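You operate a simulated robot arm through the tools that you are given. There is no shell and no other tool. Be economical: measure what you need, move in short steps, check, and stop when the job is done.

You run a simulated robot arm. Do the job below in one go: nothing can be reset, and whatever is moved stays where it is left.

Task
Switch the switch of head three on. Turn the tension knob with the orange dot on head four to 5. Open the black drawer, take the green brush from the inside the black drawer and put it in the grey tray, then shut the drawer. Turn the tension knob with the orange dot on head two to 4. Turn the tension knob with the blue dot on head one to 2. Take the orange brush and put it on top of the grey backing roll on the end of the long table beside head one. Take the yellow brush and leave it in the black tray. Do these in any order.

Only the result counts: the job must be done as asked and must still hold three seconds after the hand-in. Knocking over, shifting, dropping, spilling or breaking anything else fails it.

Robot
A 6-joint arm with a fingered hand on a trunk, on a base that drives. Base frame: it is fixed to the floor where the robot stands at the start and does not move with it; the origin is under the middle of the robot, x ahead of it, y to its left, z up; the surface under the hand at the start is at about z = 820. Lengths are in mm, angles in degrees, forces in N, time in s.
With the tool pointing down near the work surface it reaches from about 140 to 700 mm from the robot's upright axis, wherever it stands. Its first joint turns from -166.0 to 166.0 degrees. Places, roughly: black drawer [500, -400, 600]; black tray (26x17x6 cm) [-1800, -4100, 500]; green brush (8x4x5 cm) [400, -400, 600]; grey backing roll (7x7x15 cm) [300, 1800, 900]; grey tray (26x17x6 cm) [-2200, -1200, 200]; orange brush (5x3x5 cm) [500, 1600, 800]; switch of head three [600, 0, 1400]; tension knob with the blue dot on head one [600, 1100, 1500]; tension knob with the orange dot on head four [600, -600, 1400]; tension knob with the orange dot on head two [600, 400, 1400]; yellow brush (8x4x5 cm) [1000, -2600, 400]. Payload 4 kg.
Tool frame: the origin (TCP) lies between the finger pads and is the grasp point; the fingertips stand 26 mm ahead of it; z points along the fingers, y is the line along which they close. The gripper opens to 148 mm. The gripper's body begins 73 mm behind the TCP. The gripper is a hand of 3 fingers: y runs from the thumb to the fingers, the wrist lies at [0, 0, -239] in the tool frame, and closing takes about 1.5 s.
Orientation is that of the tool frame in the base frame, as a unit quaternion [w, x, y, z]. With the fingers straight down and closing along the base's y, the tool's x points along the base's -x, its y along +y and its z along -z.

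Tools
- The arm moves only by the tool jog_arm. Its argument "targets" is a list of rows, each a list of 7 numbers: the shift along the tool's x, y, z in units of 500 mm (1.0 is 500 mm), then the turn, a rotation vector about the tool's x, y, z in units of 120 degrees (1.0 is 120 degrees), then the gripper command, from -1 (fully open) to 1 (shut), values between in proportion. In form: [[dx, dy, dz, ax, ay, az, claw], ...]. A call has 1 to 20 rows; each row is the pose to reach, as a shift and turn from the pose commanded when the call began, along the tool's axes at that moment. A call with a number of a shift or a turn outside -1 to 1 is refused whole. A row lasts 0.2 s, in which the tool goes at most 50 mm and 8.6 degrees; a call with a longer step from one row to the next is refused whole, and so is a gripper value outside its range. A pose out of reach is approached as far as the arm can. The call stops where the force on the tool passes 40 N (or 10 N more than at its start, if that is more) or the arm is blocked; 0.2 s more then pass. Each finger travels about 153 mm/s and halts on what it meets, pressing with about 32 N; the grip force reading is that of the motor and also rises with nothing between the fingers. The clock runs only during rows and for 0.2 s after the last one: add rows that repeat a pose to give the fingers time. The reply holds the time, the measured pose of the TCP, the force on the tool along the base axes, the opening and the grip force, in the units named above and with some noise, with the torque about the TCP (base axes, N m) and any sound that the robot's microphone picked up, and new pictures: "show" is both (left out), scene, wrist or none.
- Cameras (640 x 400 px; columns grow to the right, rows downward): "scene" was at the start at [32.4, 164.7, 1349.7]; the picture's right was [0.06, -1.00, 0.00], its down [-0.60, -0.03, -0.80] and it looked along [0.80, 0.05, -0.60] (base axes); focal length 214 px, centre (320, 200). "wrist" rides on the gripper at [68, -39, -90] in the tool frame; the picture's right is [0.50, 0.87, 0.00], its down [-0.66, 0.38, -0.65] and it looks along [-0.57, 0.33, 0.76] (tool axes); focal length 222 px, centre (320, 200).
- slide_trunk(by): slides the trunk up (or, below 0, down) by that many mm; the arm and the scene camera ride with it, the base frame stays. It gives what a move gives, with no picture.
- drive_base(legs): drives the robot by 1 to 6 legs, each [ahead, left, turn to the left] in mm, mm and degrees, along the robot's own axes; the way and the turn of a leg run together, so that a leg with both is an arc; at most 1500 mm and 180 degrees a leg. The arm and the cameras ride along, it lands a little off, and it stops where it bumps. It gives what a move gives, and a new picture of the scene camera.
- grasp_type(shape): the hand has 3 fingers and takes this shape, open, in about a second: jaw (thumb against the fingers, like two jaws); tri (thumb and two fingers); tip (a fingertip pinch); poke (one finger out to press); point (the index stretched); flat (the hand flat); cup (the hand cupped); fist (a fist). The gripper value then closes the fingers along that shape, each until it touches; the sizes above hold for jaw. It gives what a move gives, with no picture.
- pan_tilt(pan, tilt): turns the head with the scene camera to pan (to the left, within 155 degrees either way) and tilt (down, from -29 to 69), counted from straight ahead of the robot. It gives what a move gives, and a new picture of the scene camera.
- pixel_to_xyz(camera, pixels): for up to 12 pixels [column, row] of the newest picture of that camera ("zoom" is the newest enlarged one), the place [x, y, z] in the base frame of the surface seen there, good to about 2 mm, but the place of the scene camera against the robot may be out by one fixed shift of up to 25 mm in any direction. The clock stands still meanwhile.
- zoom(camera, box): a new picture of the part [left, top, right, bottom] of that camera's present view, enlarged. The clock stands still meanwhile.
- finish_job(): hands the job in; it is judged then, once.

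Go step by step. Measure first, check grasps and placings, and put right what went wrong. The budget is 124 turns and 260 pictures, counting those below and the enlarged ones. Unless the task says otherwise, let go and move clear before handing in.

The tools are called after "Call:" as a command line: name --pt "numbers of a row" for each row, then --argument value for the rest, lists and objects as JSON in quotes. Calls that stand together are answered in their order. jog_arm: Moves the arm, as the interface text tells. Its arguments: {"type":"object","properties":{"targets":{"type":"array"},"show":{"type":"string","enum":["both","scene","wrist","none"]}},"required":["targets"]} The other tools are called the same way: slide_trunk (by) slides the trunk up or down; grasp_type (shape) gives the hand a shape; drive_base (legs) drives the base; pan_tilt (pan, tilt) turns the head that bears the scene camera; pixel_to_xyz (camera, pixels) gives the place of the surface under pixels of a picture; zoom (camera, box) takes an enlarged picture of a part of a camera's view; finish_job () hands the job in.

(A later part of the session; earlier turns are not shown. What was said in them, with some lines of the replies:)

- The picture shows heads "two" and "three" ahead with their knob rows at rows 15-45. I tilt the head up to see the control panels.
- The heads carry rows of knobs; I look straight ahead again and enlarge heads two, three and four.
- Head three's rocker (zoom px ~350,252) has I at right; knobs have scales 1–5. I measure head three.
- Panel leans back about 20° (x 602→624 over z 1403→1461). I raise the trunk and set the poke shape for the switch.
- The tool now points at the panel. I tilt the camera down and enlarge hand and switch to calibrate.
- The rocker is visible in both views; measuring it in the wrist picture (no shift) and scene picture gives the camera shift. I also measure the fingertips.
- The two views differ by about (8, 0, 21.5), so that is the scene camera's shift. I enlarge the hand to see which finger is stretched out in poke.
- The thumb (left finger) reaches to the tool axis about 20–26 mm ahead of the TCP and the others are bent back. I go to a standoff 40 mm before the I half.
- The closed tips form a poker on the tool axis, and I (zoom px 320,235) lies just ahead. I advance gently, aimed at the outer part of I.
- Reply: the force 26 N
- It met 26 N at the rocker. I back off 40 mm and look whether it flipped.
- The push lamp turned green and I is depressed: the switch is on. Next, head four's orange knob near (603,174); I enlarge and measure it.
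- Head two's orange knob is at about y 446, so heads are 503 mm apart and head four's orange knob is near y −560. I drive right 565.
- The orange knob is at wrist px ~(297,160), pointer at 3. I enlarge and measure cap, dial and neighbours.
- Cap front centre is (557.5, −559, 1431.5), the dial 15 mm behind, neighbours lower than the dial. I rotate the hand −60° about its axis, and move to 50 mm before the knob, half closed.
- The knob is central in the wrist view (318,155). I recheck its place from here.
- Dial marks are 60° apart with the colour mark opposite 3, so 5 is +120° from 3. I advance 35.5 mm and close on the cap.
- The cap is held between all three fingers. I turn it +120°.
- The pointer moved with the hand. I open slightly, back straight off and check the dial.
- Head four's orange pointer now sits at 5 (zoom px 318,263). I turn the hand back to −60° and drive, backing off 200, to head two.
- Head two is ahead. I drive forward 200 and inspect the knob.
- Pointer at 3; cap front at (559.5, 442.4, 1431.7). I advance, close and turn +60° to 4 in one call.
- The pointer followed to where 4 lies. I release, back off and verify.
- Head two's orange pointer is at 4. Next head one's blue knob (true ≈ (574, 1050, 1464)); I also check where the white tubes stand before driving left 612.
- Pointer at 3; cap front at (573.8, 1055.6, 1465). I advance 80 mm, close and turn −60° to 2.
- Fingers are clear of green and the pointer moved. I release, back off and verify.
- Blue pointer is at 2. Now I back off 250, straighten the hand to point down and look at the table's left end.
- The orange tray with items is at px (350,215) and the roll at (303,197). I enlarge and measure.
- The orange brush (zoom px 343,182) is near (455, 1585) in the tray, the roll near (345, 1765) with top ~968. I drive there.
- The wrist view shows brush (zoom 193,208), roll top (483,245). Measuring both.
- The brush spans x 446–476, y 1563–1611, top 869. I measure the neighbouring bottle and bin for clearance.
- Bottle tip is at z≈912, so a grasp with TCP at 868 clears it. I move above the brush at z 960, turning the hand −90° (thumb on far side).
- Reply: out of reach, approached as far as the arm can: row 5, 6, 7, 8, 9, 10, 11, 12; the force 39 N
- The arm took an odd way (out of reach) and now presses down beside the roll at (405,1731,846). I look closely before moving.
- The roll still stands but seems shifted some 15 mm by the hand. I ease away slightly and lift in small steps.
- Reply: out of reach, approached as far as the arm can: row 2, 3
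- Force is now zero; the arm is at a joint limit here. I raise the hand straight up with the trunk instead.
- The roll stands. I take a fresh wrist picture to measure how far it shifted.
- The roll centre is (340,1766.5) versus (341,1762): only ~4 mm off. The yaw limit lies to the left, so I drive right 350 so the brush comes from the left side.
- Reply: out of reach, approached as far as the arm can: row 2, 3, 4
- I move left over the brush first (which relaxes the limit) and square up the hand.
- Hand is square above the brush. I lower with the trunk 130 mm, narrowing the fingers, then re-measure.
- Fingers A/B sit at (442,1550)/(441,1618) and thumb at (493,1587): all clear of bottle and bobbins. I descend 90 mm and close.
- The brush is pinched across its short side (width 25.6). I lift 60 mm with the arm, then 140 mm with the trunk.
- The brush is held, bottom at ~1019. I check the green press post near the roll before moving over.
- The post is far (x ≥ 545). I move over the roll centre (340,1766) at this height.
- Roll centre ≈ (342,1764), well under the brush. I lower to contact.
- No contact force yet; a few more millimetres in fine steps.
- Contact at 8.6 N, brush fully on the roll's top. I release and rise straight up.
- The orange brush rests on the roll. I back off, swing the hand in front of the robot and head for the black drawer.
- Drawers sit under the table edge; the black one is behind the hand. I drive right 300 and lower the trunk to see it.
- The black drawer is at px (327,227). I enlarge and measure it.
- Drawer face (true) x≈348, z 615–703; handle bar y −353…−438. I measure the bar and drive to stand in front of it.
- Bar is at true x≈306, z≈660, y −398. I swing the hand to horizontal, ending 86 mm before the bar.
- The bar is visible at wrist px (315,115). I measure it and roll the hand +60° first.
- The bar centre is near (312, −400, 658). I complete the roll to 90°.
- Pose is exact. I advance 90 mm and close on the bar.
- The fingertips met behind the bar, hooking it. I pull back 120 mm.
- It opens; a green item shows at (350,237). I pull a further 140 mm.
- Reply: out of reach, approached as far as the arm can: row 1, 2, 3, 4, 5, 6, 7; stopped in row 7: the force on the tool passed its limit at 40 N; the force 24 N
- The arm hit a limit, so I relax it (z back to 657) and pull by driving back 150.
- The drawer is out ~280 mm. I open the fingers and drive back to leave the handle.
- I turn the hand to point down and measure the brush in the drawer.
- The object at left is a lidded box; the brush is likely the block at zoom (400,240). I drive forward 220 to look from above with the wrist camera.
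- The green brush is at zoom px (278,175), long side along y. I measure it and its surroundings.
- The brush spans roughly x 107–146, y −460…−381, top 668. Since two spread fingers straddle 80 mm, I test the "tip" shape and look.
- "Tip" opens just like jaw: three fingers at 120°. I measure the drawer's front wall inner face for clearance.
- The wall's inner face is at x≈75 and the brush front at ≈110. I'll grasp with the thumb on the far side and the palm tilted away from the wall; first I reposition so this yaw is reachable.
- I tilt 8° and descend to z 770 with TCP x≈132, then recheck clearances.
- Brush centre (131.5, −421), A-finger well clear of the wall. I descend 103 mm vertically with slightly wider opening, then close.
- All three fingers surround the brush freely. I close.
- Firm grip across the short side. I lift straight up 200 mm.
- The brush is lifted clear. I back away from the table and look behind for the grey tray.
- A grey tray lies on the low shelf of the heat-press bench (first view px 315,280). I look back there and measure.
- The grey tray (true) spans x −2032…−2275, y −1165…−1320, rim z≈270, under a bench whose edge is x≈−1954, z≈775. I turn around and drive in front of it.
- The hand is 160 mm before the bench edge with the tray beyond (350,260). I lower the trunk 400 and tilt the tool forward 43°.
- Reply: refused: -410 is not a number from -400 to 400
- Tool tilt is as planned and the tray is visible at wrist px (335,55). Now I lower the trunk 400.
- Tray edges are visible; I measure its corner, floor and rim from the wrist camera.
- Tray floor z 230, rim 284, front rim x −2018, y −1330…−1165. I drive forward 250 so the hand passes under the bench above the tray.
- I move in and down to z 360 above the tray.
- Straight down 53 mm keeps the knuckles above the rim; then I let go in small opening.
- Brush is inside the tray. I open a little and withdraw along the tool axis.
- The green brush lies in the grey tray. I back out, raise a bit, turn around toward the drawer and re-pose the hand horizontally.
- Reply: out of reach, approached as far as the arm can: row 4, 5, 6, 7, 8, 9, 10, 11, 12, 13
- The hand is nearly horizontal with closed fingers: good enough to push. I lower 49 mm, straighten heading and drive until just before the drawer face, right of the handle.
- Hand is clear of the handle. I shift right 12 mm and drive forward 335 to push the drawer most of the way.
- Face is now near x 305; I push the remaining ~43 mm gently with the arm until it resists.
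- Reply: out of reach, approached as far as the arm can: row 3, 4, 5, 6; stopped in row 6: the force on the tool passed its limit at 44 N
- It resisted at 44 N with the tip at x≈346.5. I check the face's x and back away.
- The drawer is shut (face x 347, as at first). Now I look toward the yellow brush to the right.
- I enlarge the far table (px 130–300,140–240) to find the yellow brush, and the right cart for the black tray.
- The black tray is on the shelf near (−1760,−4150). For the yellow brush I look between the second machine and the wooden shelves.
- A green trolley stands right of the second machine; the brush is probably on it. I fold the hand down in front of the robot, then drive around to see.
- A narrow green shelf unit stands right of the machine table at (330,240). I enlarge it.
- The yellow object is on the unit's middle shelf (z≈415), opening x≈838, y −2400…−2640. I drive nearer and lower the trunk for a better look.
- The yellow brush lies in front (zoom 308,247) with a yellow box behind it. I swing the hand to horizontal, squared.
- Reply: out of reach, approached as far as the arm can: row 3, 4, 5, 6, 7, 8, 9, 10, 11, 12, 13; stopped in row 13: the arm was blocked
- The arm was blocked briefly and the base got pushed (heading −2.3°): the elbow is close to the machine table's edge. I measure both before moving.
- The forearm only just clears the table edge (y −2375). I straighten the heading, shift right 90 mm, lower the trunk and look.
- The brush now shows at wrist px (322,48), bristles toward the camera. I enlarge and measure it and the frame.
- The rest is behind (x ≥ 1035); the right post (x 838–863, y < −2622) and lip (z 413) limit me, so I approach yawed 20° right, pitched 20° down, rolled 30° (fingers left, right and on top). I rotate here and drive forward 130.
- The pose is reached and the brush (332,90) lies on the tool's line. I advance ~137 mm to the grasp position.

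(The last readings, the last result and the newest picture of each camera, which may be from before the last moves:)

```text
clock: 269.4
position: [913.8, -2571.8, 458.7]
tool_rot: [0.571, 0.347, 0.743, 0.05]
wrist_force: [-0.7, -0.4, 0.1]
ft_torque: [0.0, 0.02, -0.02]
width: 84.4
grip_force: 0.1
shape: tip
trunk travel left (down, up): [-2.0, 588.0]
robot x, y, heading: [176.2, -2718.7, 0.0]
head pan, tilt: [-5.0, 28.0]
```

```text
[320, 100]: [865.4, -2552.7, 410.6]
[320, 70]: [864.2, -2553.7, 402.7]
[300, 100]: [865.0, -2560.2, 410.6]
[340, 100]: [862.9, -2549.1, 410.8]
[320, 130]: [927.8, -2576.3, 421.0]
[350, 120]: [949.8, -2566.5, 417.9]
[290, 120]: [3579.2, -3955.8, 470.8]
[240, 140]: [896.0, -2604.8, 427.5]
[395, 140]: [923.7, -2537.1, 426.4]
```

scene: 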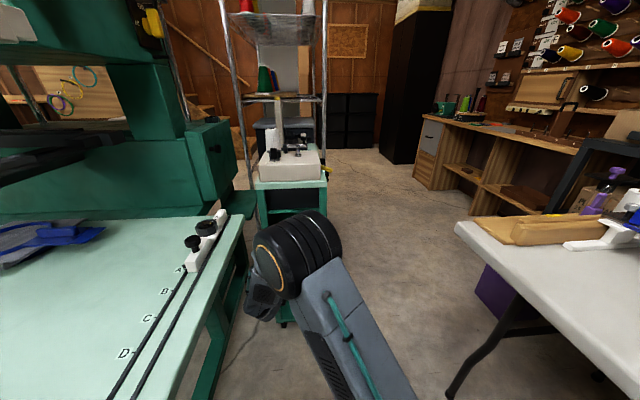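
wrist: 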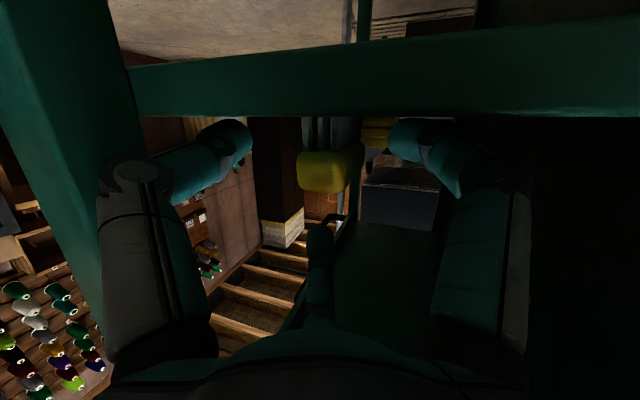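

No contact; but the thumb reaches only x≈916 while the brush starts at 921. I go 17 mm deeper (slightly left), then close.

Call:
jog_arm --pt "-0.0013 0.005 0.017 0 0 0 -0.15" --pt "-0.0026 0.0098 0.0342 0 0 0 -0.15" --pt "-0.0026 0.0098 0.0342 0 0 0 0" --pt "-0.0026 0.0098 0.0342 0 0 0 0.2" --pt "-0.0026 0.0098 0.0342 0 0 0 0.4" --pt "-0.0026 0.0098 0.0342 0 0 0 0.7" --pt "-0.0026 0.0098 0.0342 0 0 0 1" --pt "-0.0026 0.0098 0.0342 0 0 0 1" --pt "-0.0026 0.0098 0.0342 0 0 0 1" --show "wrist"

Call:
zoom --camera "wrist" --box '[220, 80, 420, 240]'

```text
clock: 271.4
position: [931.6, -2573.5, 456.9]
tool_rot: [0.571, 0.347, 0.742, 0.05]
wrist_force: [1.6, -0.3, 1.7]
ft_torque: [-0.04, -0.17, 0.06]
width: 28.3
grip_force: 32.0
shape: tip
trunk travel left (down, up): [-2.0, 588.0]
robot x, y, heading: [177.0, -2717.8, -0.3]
head pan, tilt: [-5.0, 28.0]
```

wrist: 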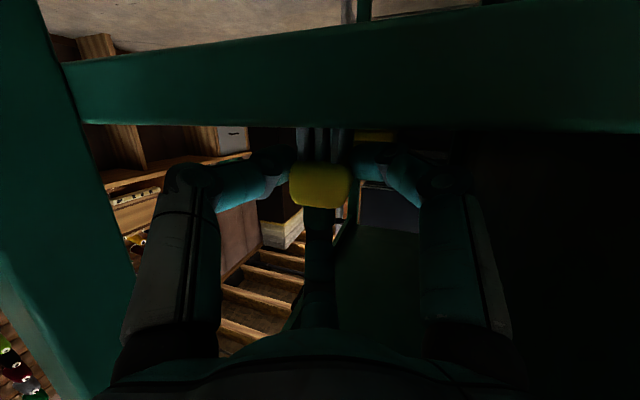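

```text
2.50 times, centred on (320, 160) of wrist
```

zoom: 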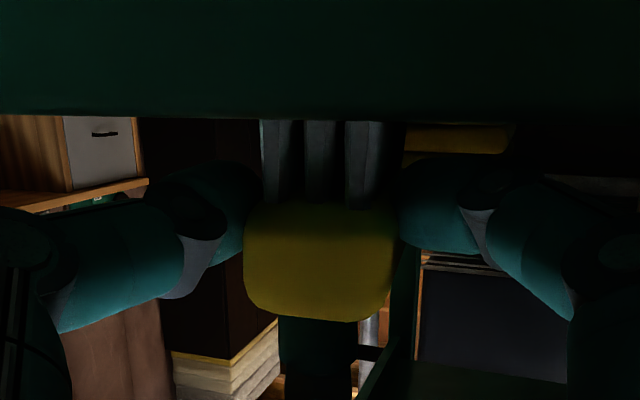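

The brush is held left, right and on top. I lift ~18 mm and withdraw along the tool axis.

Call:
jog_arm --pt "-0.015 0.008 -0.006 0 0 0 1" --pt "-0.03 0.017 -0.012 0 0 0 1" --pt "-0.03 0.017 -0.06 0 0 0 1" --pt "-0.03 0.017 -0.12 0 0 0 1" --pt "-0.03 0.017 -0.19 0 0 0 1" --pt "-0.03 0.017 -0.26 0 0 0 1" --pt "-0.03 0.017 -0.33 0 0 0 1" --show "wrist"

Call:
pan_tilt --pan -10 --tilt 35

```text
clock: 273.0
position: [789.6, -2521.0, 529.4]
tool_rot: [0.571, 0.347, 0.742, 0.049]
wrist_force: [-0.5, 0.3, 0.2]
ft_torque: [-0.01, 0.01, -0.01]
width: 28.2
grip_force: 32.2
shape: tip
trunk travel left (down, up): [-2.0, 588.0]
robot x, y, heading: [175.8, -2718.9, 0.0]
head pan, tilt: [-5.0, 28.0]
```

wrist: 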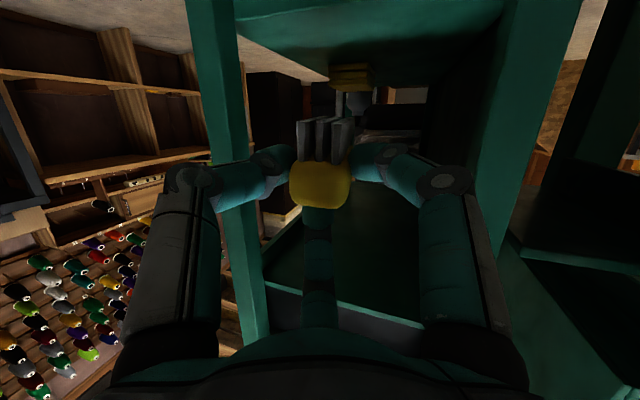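

```text
clock: 273.7
position: [790.8, -2521.5, 528.9]
tool_rot: [0.571, 0.346, 0.742, 0.051]
wrist_force: [0.3, -0.1, -1.8]
ft_torque: [0.01, 0.02, 0.0]
width: 28.3
grip_force: 31.7
shape: tip
trunk travel left (down, up): [-2.0, 588.0]
robot x, y, heading: [175.9, -2721.0, -0.3]
head pan, tilt: [-10.0, 35.0]
```

scene: 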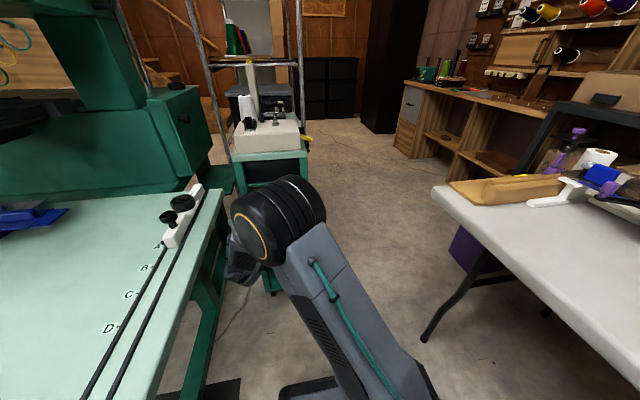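

The brush is out and held. I back away, turn to face the shelves and look at the black tray.

Call:
drive_base --legs '[[-1500, 0, 0], [-200, 0, 0], [0, 0, -90], [250, 0, 0]]'

Call:
slide_trunk --by 250

Call:
pan_tilt --pan -12 --tilt 25

Call:
zoom --camera "scene" --box '[220, 120, 420, 260]'

```text
clock: 287.6
position: [-1321.6, -3591.4, 529.3]
tool_rot: [0.441, 0.77, 0.282, -0.367]
wrist_force: [0.1, -0.3, -0.6]
ft_torque: [0.0, -0.01, 0.04]
width: 27.8
grip_force: 31.7
shape: tip
trunk travel left (down, up): [-2.0, 588.0]
robot x, y, heading: [-1522.5, -2976.6, -89.7]
head pan, tilt: [-10.0, 35.0]
```

scene: 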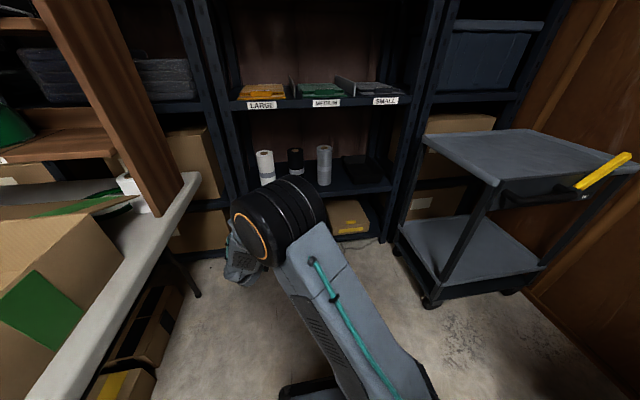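

```text
clock: 290.1
position: [-1322.5, -3592.0, 779.0]
tool_rot: [0.44, 0.77, 0.282, -0.368]
wrist_force: [0.2, 0.3, -0.4]
ft_torque: [0.05, 0.01, 0.01]
width: 28.1
grip_force: 31.6
shape: tip
trunk travel left (down, up): [-252.0, 338.0]
robot x, y, heading: [-1522.1, -2978.1, -89.9]
head pan, tilt: [-10.0, 35.0]
```

```text
clock: 290.9
position: [-1323.2, -3592.5, 778.5]
tool_rot: [0.44, 0.77, 0.281, -0.368]
wrist_force: [0.1, 0.5, -1.0]
ft_torque: [0.06, 0.0, 0.01]
width: 28.3
grip_force: 31.3
shape: tip
trunk travel left (down, up): [-252.0, 338.0]
robot x, y, heading: [-1524.7, -2980.7, -89.7]
head pan, tilt: [-12.0, 25.0]
```

scene: 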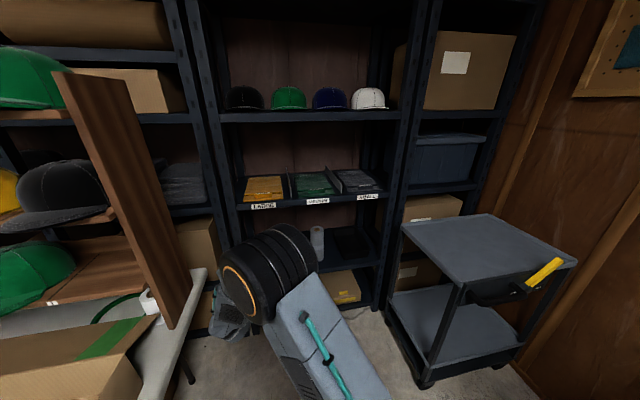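

```text
2.86 times, centred on (320, 190) of scene
```

zoom: 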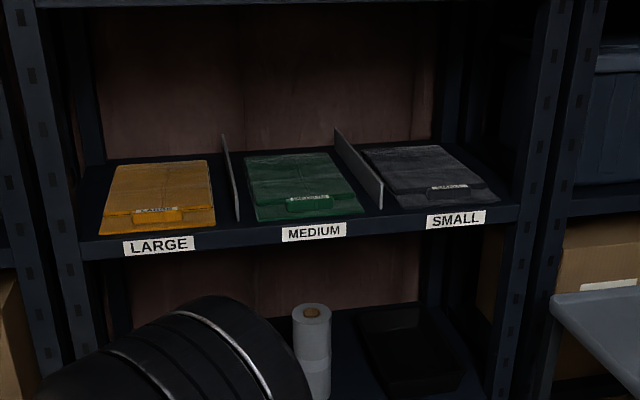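

The black tray is at zoom (410,345) below the "SMALL" stack. I measure it, the shelf edge, the upper shelf and posts.

Call:
pixel_to_xyz --camera "zoom" --pixels '[[362, 310], [425, 308], [465, 372], [385, 394], [410, 350], [310, 312], [400, 230], [500, 225], [505, 330], [350, 390], [330, 345]]'

Call:
slide_trunk --by -200

Call:
pan_tilt --pan -12 --tilt 30

Call:
zoom --camera "scene" --box '[260, 110, 420, 230]'

```text
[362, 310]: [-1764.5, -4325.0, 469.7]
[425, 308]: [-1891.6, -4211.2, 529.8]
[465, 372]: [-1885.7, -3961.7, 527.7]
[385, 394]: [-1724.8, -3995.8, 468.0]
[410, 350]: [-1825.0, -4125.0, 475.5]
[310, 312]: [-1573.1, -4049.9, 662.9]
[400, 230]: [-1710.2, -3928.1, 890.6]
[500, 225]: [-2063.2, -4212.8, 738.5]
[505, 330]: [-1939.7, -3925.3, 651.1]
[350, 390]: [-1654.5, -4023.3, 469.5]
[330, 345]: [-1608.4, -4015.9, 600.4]
```

```text
clock: 293.0
position: [-1323.3, -3591.9, 578.4]
tool_rot: [0.44, 0.77, 0.282, -0.367]
wrist_force: [-0.1, -0.1, 0.1]
ft_torque: [0.02, 0.01, 0.01]
width: 28.1
grip_force: 31.5
shape: tip
trunk travel left (down, up): [-52.0, 538.0]
robot x, y, heading: [-1525.4, -2978.7, -89.9]
head pan, tilt: [-12.0, 25.0]
```

```text
clock: 293.7
position: [-1322.3, -3592.0, 578.8]
tool_rot: [0.439, 0.77, 0.281, -0.368]
wrist_force: [0.2, -0.3, -1.1]
ft_torque: [0.02, 0.01, -0.02]
width: 28.1
grip_force: 31.5
shape: tip
trunk travel left (down, up): [-52.0, 538.0]
robot x, y, heading: [-1522.4, -2981.7, -89.6]
head pan, tilt: [-12.0, 30.0]
```

scene: 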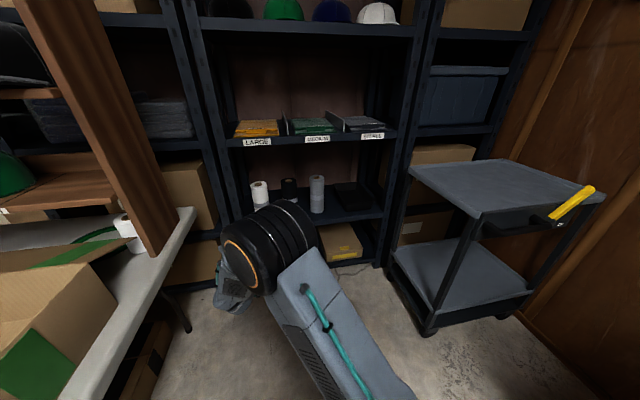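

```text
3.33 times, centred on (340, 170) of scene
```

zoom: 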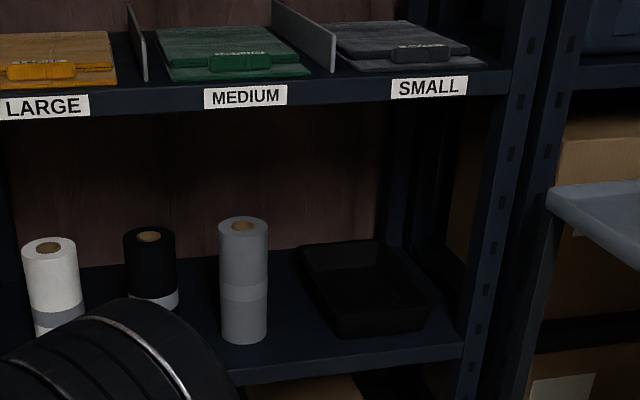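

The tray spans x −1888…−1718, y −3960…−4212, rim z≈507, shelf z≈448. The cart at right restricts the base, so I measure it.

Call:
pixel_to_xyz --camera "scene" --pixels '[[412, 166], [480, 215], [600, 195], [428, 330], [392, 255], [190, 212], [160, 260], [185, 325]]'

Call:
pixel_to_xyz --camera "zoom" --pixels '[[302, 246], [375, 241], [430, 312], [345, 336], [360, 285], [243, 225], [266, 300], [480, 300], [400, 100]]'

```text
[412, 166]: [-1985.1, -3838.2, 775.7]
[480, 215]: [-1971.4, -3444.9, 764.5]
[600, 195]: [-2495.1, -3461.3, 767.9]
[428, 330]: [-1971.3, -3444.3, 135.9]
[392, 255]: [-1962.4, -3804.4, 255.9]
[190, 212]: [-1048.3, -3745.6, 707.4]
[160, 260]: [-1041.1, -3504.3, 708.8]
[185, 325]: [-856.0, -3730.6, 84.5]
```

```text
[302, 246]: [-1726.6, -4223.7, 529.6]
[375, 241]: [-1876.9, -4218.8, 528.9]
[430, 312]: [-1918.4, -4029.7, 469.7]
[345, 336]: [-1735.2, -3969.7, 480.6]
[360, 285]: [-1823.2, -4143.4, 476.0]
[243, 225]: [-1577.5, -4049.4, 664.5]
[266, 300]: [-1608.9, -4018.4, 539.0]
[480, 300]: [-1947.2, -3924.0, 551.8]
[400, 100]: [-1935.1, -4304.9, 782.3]
```

Cart's left edge is x≈−1970 (y −3445…−3838), so I come in at heading −120° from x≈−1550 and yaw the hand back so the brush aligns with the tray.

Call:
drive_base --legs '[[0, 0, -30], [231, 162, 0]]'

Call:
jog_arm --pt "0 0 0 -0.041 0.0235 -0.017 1" --pt "0 0 0 -0.081 0.047 -0.034 1" --pt "0 0 0 -0.122 0.0705 -0.051 1" --pt "0 0 0 -0.163 0.094 -0.068 1" --pt "0 0 0 -0.2035 0.1175 -0.0855 1" --pt "0 0 0 -0.2035 0.1175 -0.0855 1" --show "both"

```text
clock: 297.1
position: [-1621.7, -3891.2, 579.6]
tool_rot: [0.332, 0.816, 0.076, -0.468]
wrist_force: [0.9, 0.2, -1.0]
ft_torque: [-0.01, 0.0, -0.01]
width: 28.0
grip_force: 32.6
shape: tip
trunk travel left (down, up): [-52.0, 538.0]
robot x, y, heading: [-1494.8, -3261.4, -119.2]
head pan, tilt: [-12.0, 30.0]
```

scene: 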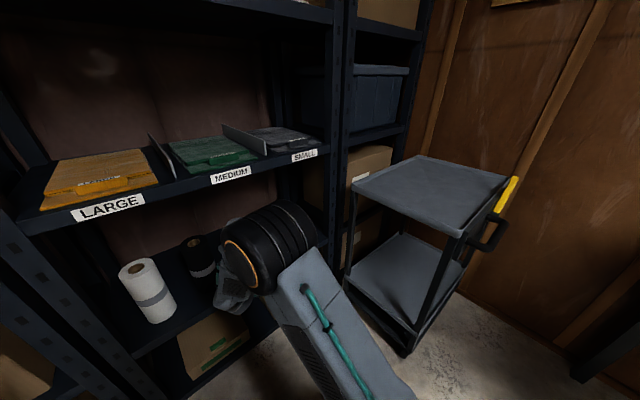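

```text
clock: 298.5
position: [-1591.5, -3907.2, 601.5]
tool_rot: [0.43, 0.775, 0.279, -0.369]
wrist_force: [0.5, -0.5, -0.1]
ft_torque: [-0.01, 0.0, 0.01]
width: 27.9
grip_force: 32.3
shape: tip
out of reach, approached as far as the arm can: row 4, 5, 6
trunk travel left (down, up): [-52.0, 538.0]
robot x, y, heading: [-1496.0, -3260.4, -119.2]
head pan, tilt: [-12.0, 30.0]
```

scene: 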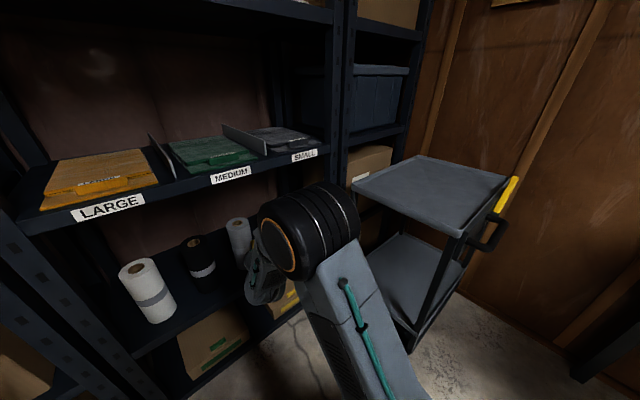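
wrist: 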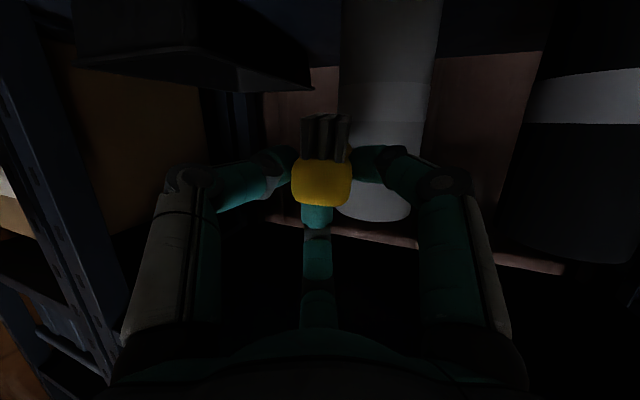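

The hand stopped a bit short in yaw, so I use only the base: turn 10.8° right and move so the brush comes over the tray's front half, then look.

Call:
drive_base --legs '[[0, 0, -10.8], [140, 40, 0]]'

Call:
jog_arm --pt "0 0 0 0 0 0 1" --show "both"

Call:
pixel_to_xyz --camera "wrist" --pixels '[[320, 60], [260, 60], [380, 60], [320, 100], [200, 60], [420, 60], [320, 20], [260, 20], [380, 20], [320, 180], [450, 30], [150, 60]]'

```text
clock: 300.6
position: [-1771.6, -4009.8, 601.9]
tool_rot: [0.393, 0.798, 0.205, -0.409]
wrist_force: [0.1, 0.0, -0.5]
ft_torque: [-0.01, 0.01, 0.02]
width: 27.5
grip_force: 31.9
shape: tip
trunk travel left (down, up): [-52.0, 538.0]
robot x, y, heading: [-1554.2, -3395.0, -130.3]
head pan, tilt: [-12.0, 30.0]
```

scene: 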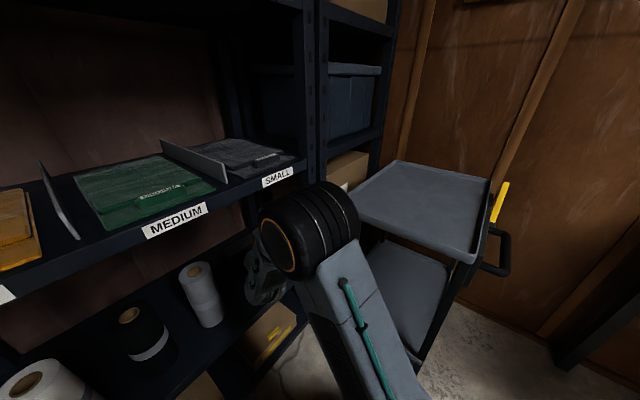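

```text
clock: 301.0
position: [-1771.6, -4011.2, 601.3]
tool_rot: [0.393, 0.798, 0.204, -0.409]
wrist_force: [-0.2, 0.2, -0.9]
ft_torque: [0.01, -0.02, 0.03]
width: 27.5
grip_force: 32.1
shape: tip
trunk travel left (down, up): [-52.0, 538.0]
robot x, y, heading: [-1556.9, -3394.1, -130.2]
head pan, tilt: [-12.0, 30.0]
```

scene: 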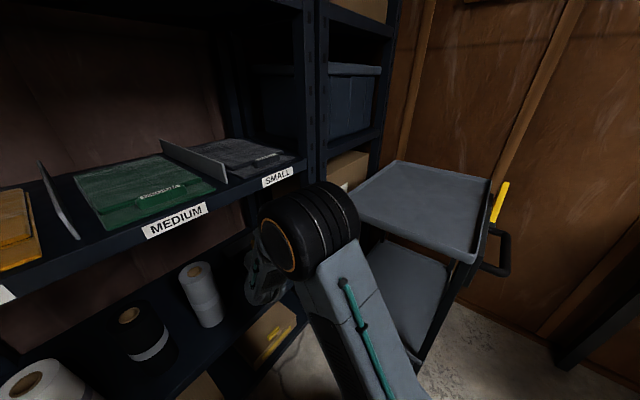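
wrist: 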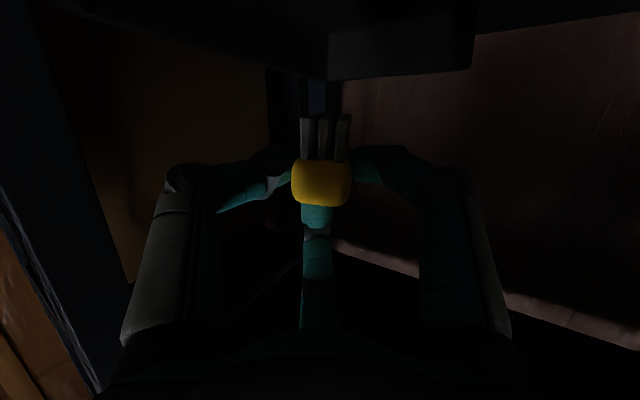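

```text
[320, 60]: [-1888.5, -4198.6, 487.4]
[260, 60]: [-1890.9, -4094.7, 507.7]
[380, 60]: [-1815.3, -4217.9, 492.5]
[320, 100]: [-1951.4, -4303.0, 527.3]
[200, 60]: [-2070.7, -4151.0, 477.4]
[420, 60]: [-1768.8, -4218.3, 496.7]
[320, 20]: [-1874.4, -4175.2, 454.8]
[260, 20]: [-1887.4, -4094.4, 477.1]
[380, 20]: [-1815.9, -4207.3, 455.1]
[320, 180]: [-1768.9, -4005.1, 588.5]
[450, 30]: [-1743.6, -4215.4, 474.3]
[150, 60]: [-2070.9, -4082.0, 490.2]
```

The brush is over the tray (rim x −1891, back −4218, floor 455). I lower the trunk 50 mm and the arm ~15 mm more, then check.

Call:
slide_trunk --by -50

Call:
jog_arm --pt "0.008 -0.0046 0.0036 0 0 0 1" --pt "0.0163 -0.0092 0.0072 0 0 0 1" --pt "0.0244 -0.0138 0.0108 0 0 0 1" --show "wrist"

Call:
pixel_to_xyz --camera "wrist" --pixels '[[305, 130], [340, 130], [320, 180], [320, 200], [290, 180], [352, 180], [320, 60], [440, 60]]'

```text
clock: 301.9
position: [-1770.8, -4011.6, 550.8]
tool_rot: [0.392, 0.798, 0.205, -0.409]
wrist_force: [-1.1, 0.0, 0.1]
ft_torque: [0.02, 0.03, 0.0]
width: 27.5
grip_force: 32.2
shape: tip
trunk travel left (down, up): [-2.0, 588.0]
robot x, y, heading: [-1554.8, -3393.2, -130.2]
head pan, tilt: [-12.0, 30.0]
```

```text
clock: 302.7
position: [-1768.8, -4011.0, 537.6]
tool_rot: [0.388, 0.8, 0.202, -0.41]
wrist_force: [-0.9, 0.0, -0.6]
ft_torque: [0.03, 0.01, 0.02]
width: 27.6
grip_force: 31.8
shape: tip
out of reach, approached as far as the arm can: row 3
trunk travel left (down, up): [-2.0, 588.0]
robot x, y, heading: [-1552.3, -3393.0, -130.2]
head pan, tilt: [-12.0, 30.0]
```

wrist: 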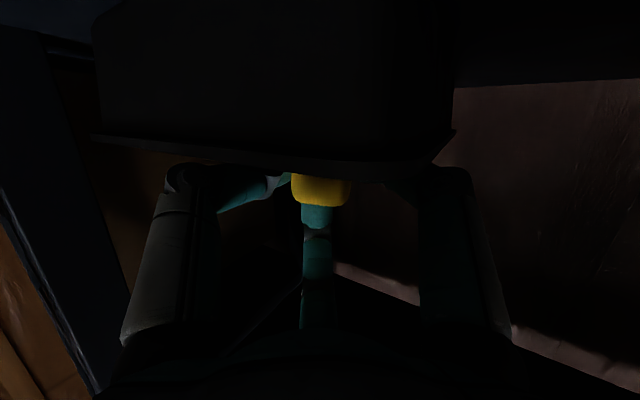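

```text
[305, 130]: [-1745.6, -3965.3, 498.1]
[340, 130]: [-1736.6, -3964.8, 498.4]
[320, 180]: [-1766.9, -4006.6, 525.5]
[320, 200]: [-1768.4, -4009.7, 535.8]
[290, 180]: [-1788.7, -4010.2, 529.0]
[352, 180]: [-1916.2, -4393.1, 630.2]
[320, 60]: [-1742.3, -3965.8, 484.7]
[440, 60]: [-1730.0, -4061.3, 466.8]
```

The brush is inside the rim behind the front wall (y −3965). I release, then rise with the trunk and look.

Call:
jog_arm --pt "0 0 0 0 0 0 0.6" --pt "0 0 0 0 0 0 0.4" --pt "0 0 0 0 0 0 0.2" --pt "0 0 0 0 0 0 0.15" --pt "0 0 0 0 0 0 0.15" --show "none"

Call:
slide_trunk --by 110

Call:
jog_arm --pt "0 0 0 0 0 0 0.15" --show "wrist"

Call:
pixel_to_xyz --camera "wrist" --pixels '[[320, 10], [320, 40], [300, 30], [340, 30], [360, 50], [320, 80], [280, 50]]'

```text
clock: 303.9
position: [-1770.5, -4011.5, 538.4]
tool_rot: [0.389, 0.799, 0.203, -0.411]
wrist_force: [-3.3, 0.7, 5.8]
ft_torque: [-0.08, -0.2, 0.0]
width: 60.0
grip_force: 0.0
shape: tip
trunk travel left (down, up): [-2.0, 588.0]
robot x, y, heading: [-1555.3, -3395.1, -130.2]
head pan, tilt: [-12.0, 30.0]
```

```text
clock: 305.3
position: [-1769.5, -4012.5, 647.9]
tool_rot: [0.389, 0.8, 0.203, -0.41]
wrist_force: [0.1, 0.1, -0.1]
ft_torque: [0.03, 0.02, -0.05]
width: 62.5
grip_force: 0.1
shape: tip
trunk travel left (down, up): [-112.0, 478.0]
robot x, y, heading: [-1555.9, -3392.7, -129.9]
head pan, tilt: [-12.0, 30.0]
```

```text
clock: 305.7
position: [-1768.8, -4013.2, 648.9]
tool_rot: [0.389, 0.8, 0.203, -0.41]
wrist_force: [-0.3, -0.4, 0.7]
ft_torque: [-0.02, 0.04, 0.04]
width: 62.5
grip_force: 0.1
shape: tip
trunk travel left (down, up): [-112.0, 478.0]
robot x, y, heading: [-1549.9, -3393.1, -130.1]
head pan, tilt: [-12.0, 30.0]
```

wrist: 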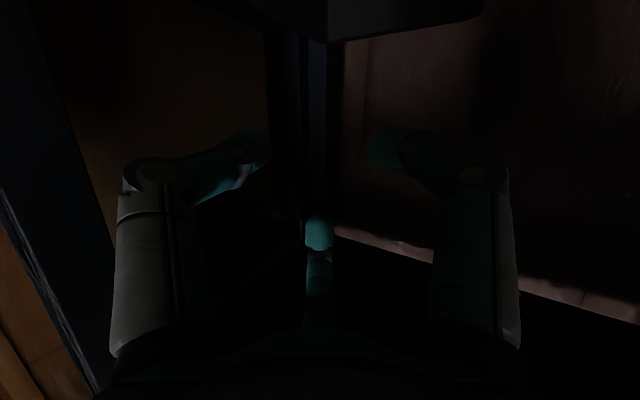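

```text
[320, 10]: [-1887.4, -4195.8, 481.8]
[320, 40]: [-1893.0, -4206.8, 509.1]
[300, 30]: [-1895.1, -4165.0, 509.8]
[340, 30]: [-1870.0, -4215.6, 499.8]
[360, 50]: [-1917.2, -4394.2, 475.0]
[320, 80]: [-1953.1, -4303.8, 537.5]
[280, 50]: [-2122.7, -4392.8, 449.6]
```

Tray is where it was. I back out and look at the tray with the scene camera.

Call:
drive_base --legs '[[-300, 0, 0], [0, 0, 30]]'

Call:
slide_trunk --by 120

Call:
pan_tilt --pan -18 --tilt 30

Call:
zoom --camera "scene" --box '[240, 100, 420, 260]'

```text
clock: 309.2
position: [-1239.3, -3807.4, 648.3]
tool_rot: [0.482, 0.72, 0.403, -0.296]
wrist_force: [-0.8, -0.4, -0.3]
ft_torque: [-0.02, 0.02, 0.02]
width: 62.8
grip_force: 0.0
shape: tip
trunk travel left (down, up): [-112.0, 478.0]
robot x, y, heading: [-1362.6, -3165.9, -100.2]
head pan, tilt: [-12.0, 30.0]
```

scene: 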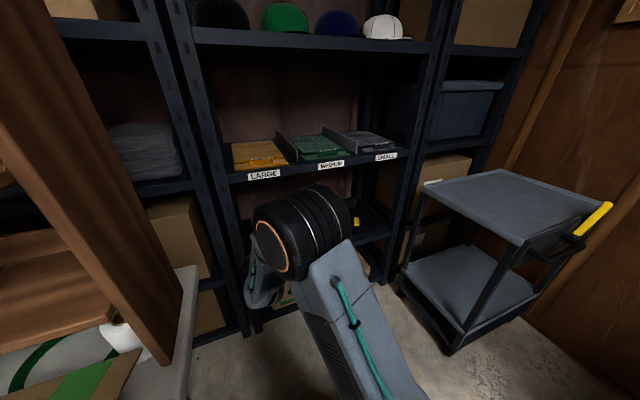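

```text
clock: 310.8
position: [-1238.1, -3809.1, 768.1]
tool_rot: [0.482, 0.72, 0.403, -0.295]
wrist_force: [0.6, 1.0, -0.1]
ft_torque: [-0.02, -0.04, -0.01]
width: 62.3
grip_force: 0.0
shape: tip
trunk travel left (down, up): [-232.0, 358.0]
robot x, y, heading: [-1359.6, -3166.5, -100.1]
head pan, tilt: [-12.0, 30.0]
```

```text
clock: 311.4
position: [-1239.8, -3809.7, 767.6]
tool_rot: [0.482, 0.72, 0.403, -0.294]
wrist_force: [-0.5, 0.2, 0.3]
ft_torque: [0.0, -0.01, -0.02]
width: 62.7
grip_force: 0.1
shape: tip
trunk travel left (down, up): [-232.0, 358.0]
robot x, y, heading: [-1359.1, -3167.1, -100.2]
head pan, tilt: [-18.0, 30.0]
```

scene: 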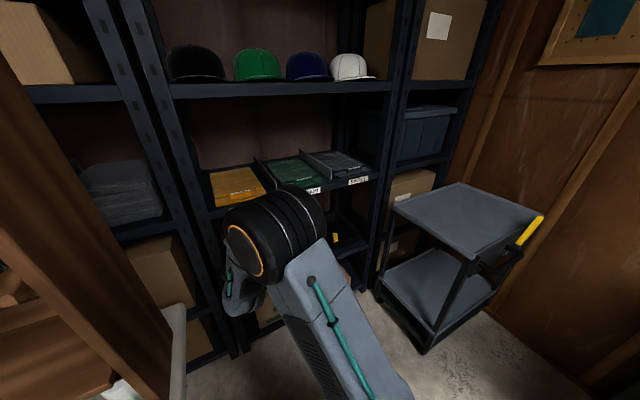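

```text
2.50 times, centred on (330, 180) of scene
```

zoom: 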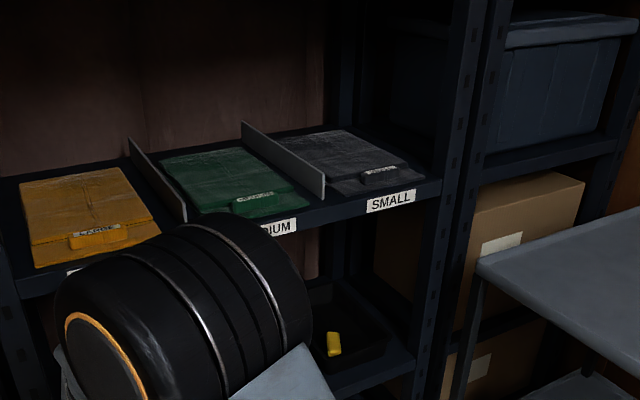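

The yellow brush lies in the black tray (zoom px 333,343), the hand is clear and forces are nil. Everything asked is done, so I hand in.

Call:
finish_job

```text
The job is handed in.
```

I did every item on the list and handed the job in; I don't have the verdict.

- **Switch and knobs:** The switch of head three is on. The orange-dot knob on head four is at 5, the orange-dot knob on head two is at 4, and the blue-dot knob on head one is at 2.
- **Brushes and drawer:** The green brush is in the grey tray and the drawer is shut. The orange brush is on top of the grey backing roll, and the yellow brush is in the black tray.
- **Roll moved slightly:** Early on, one arm move went the wrong way and pushed the grey backing roll about 4 mm. It stayed upright and I left it there.
- **Arm blocked once:** Near the second machine's table the arm was blocked and the robot was pushed about 30 mm. Nothing there looked shifted in the pictures, but I did not measure the table.
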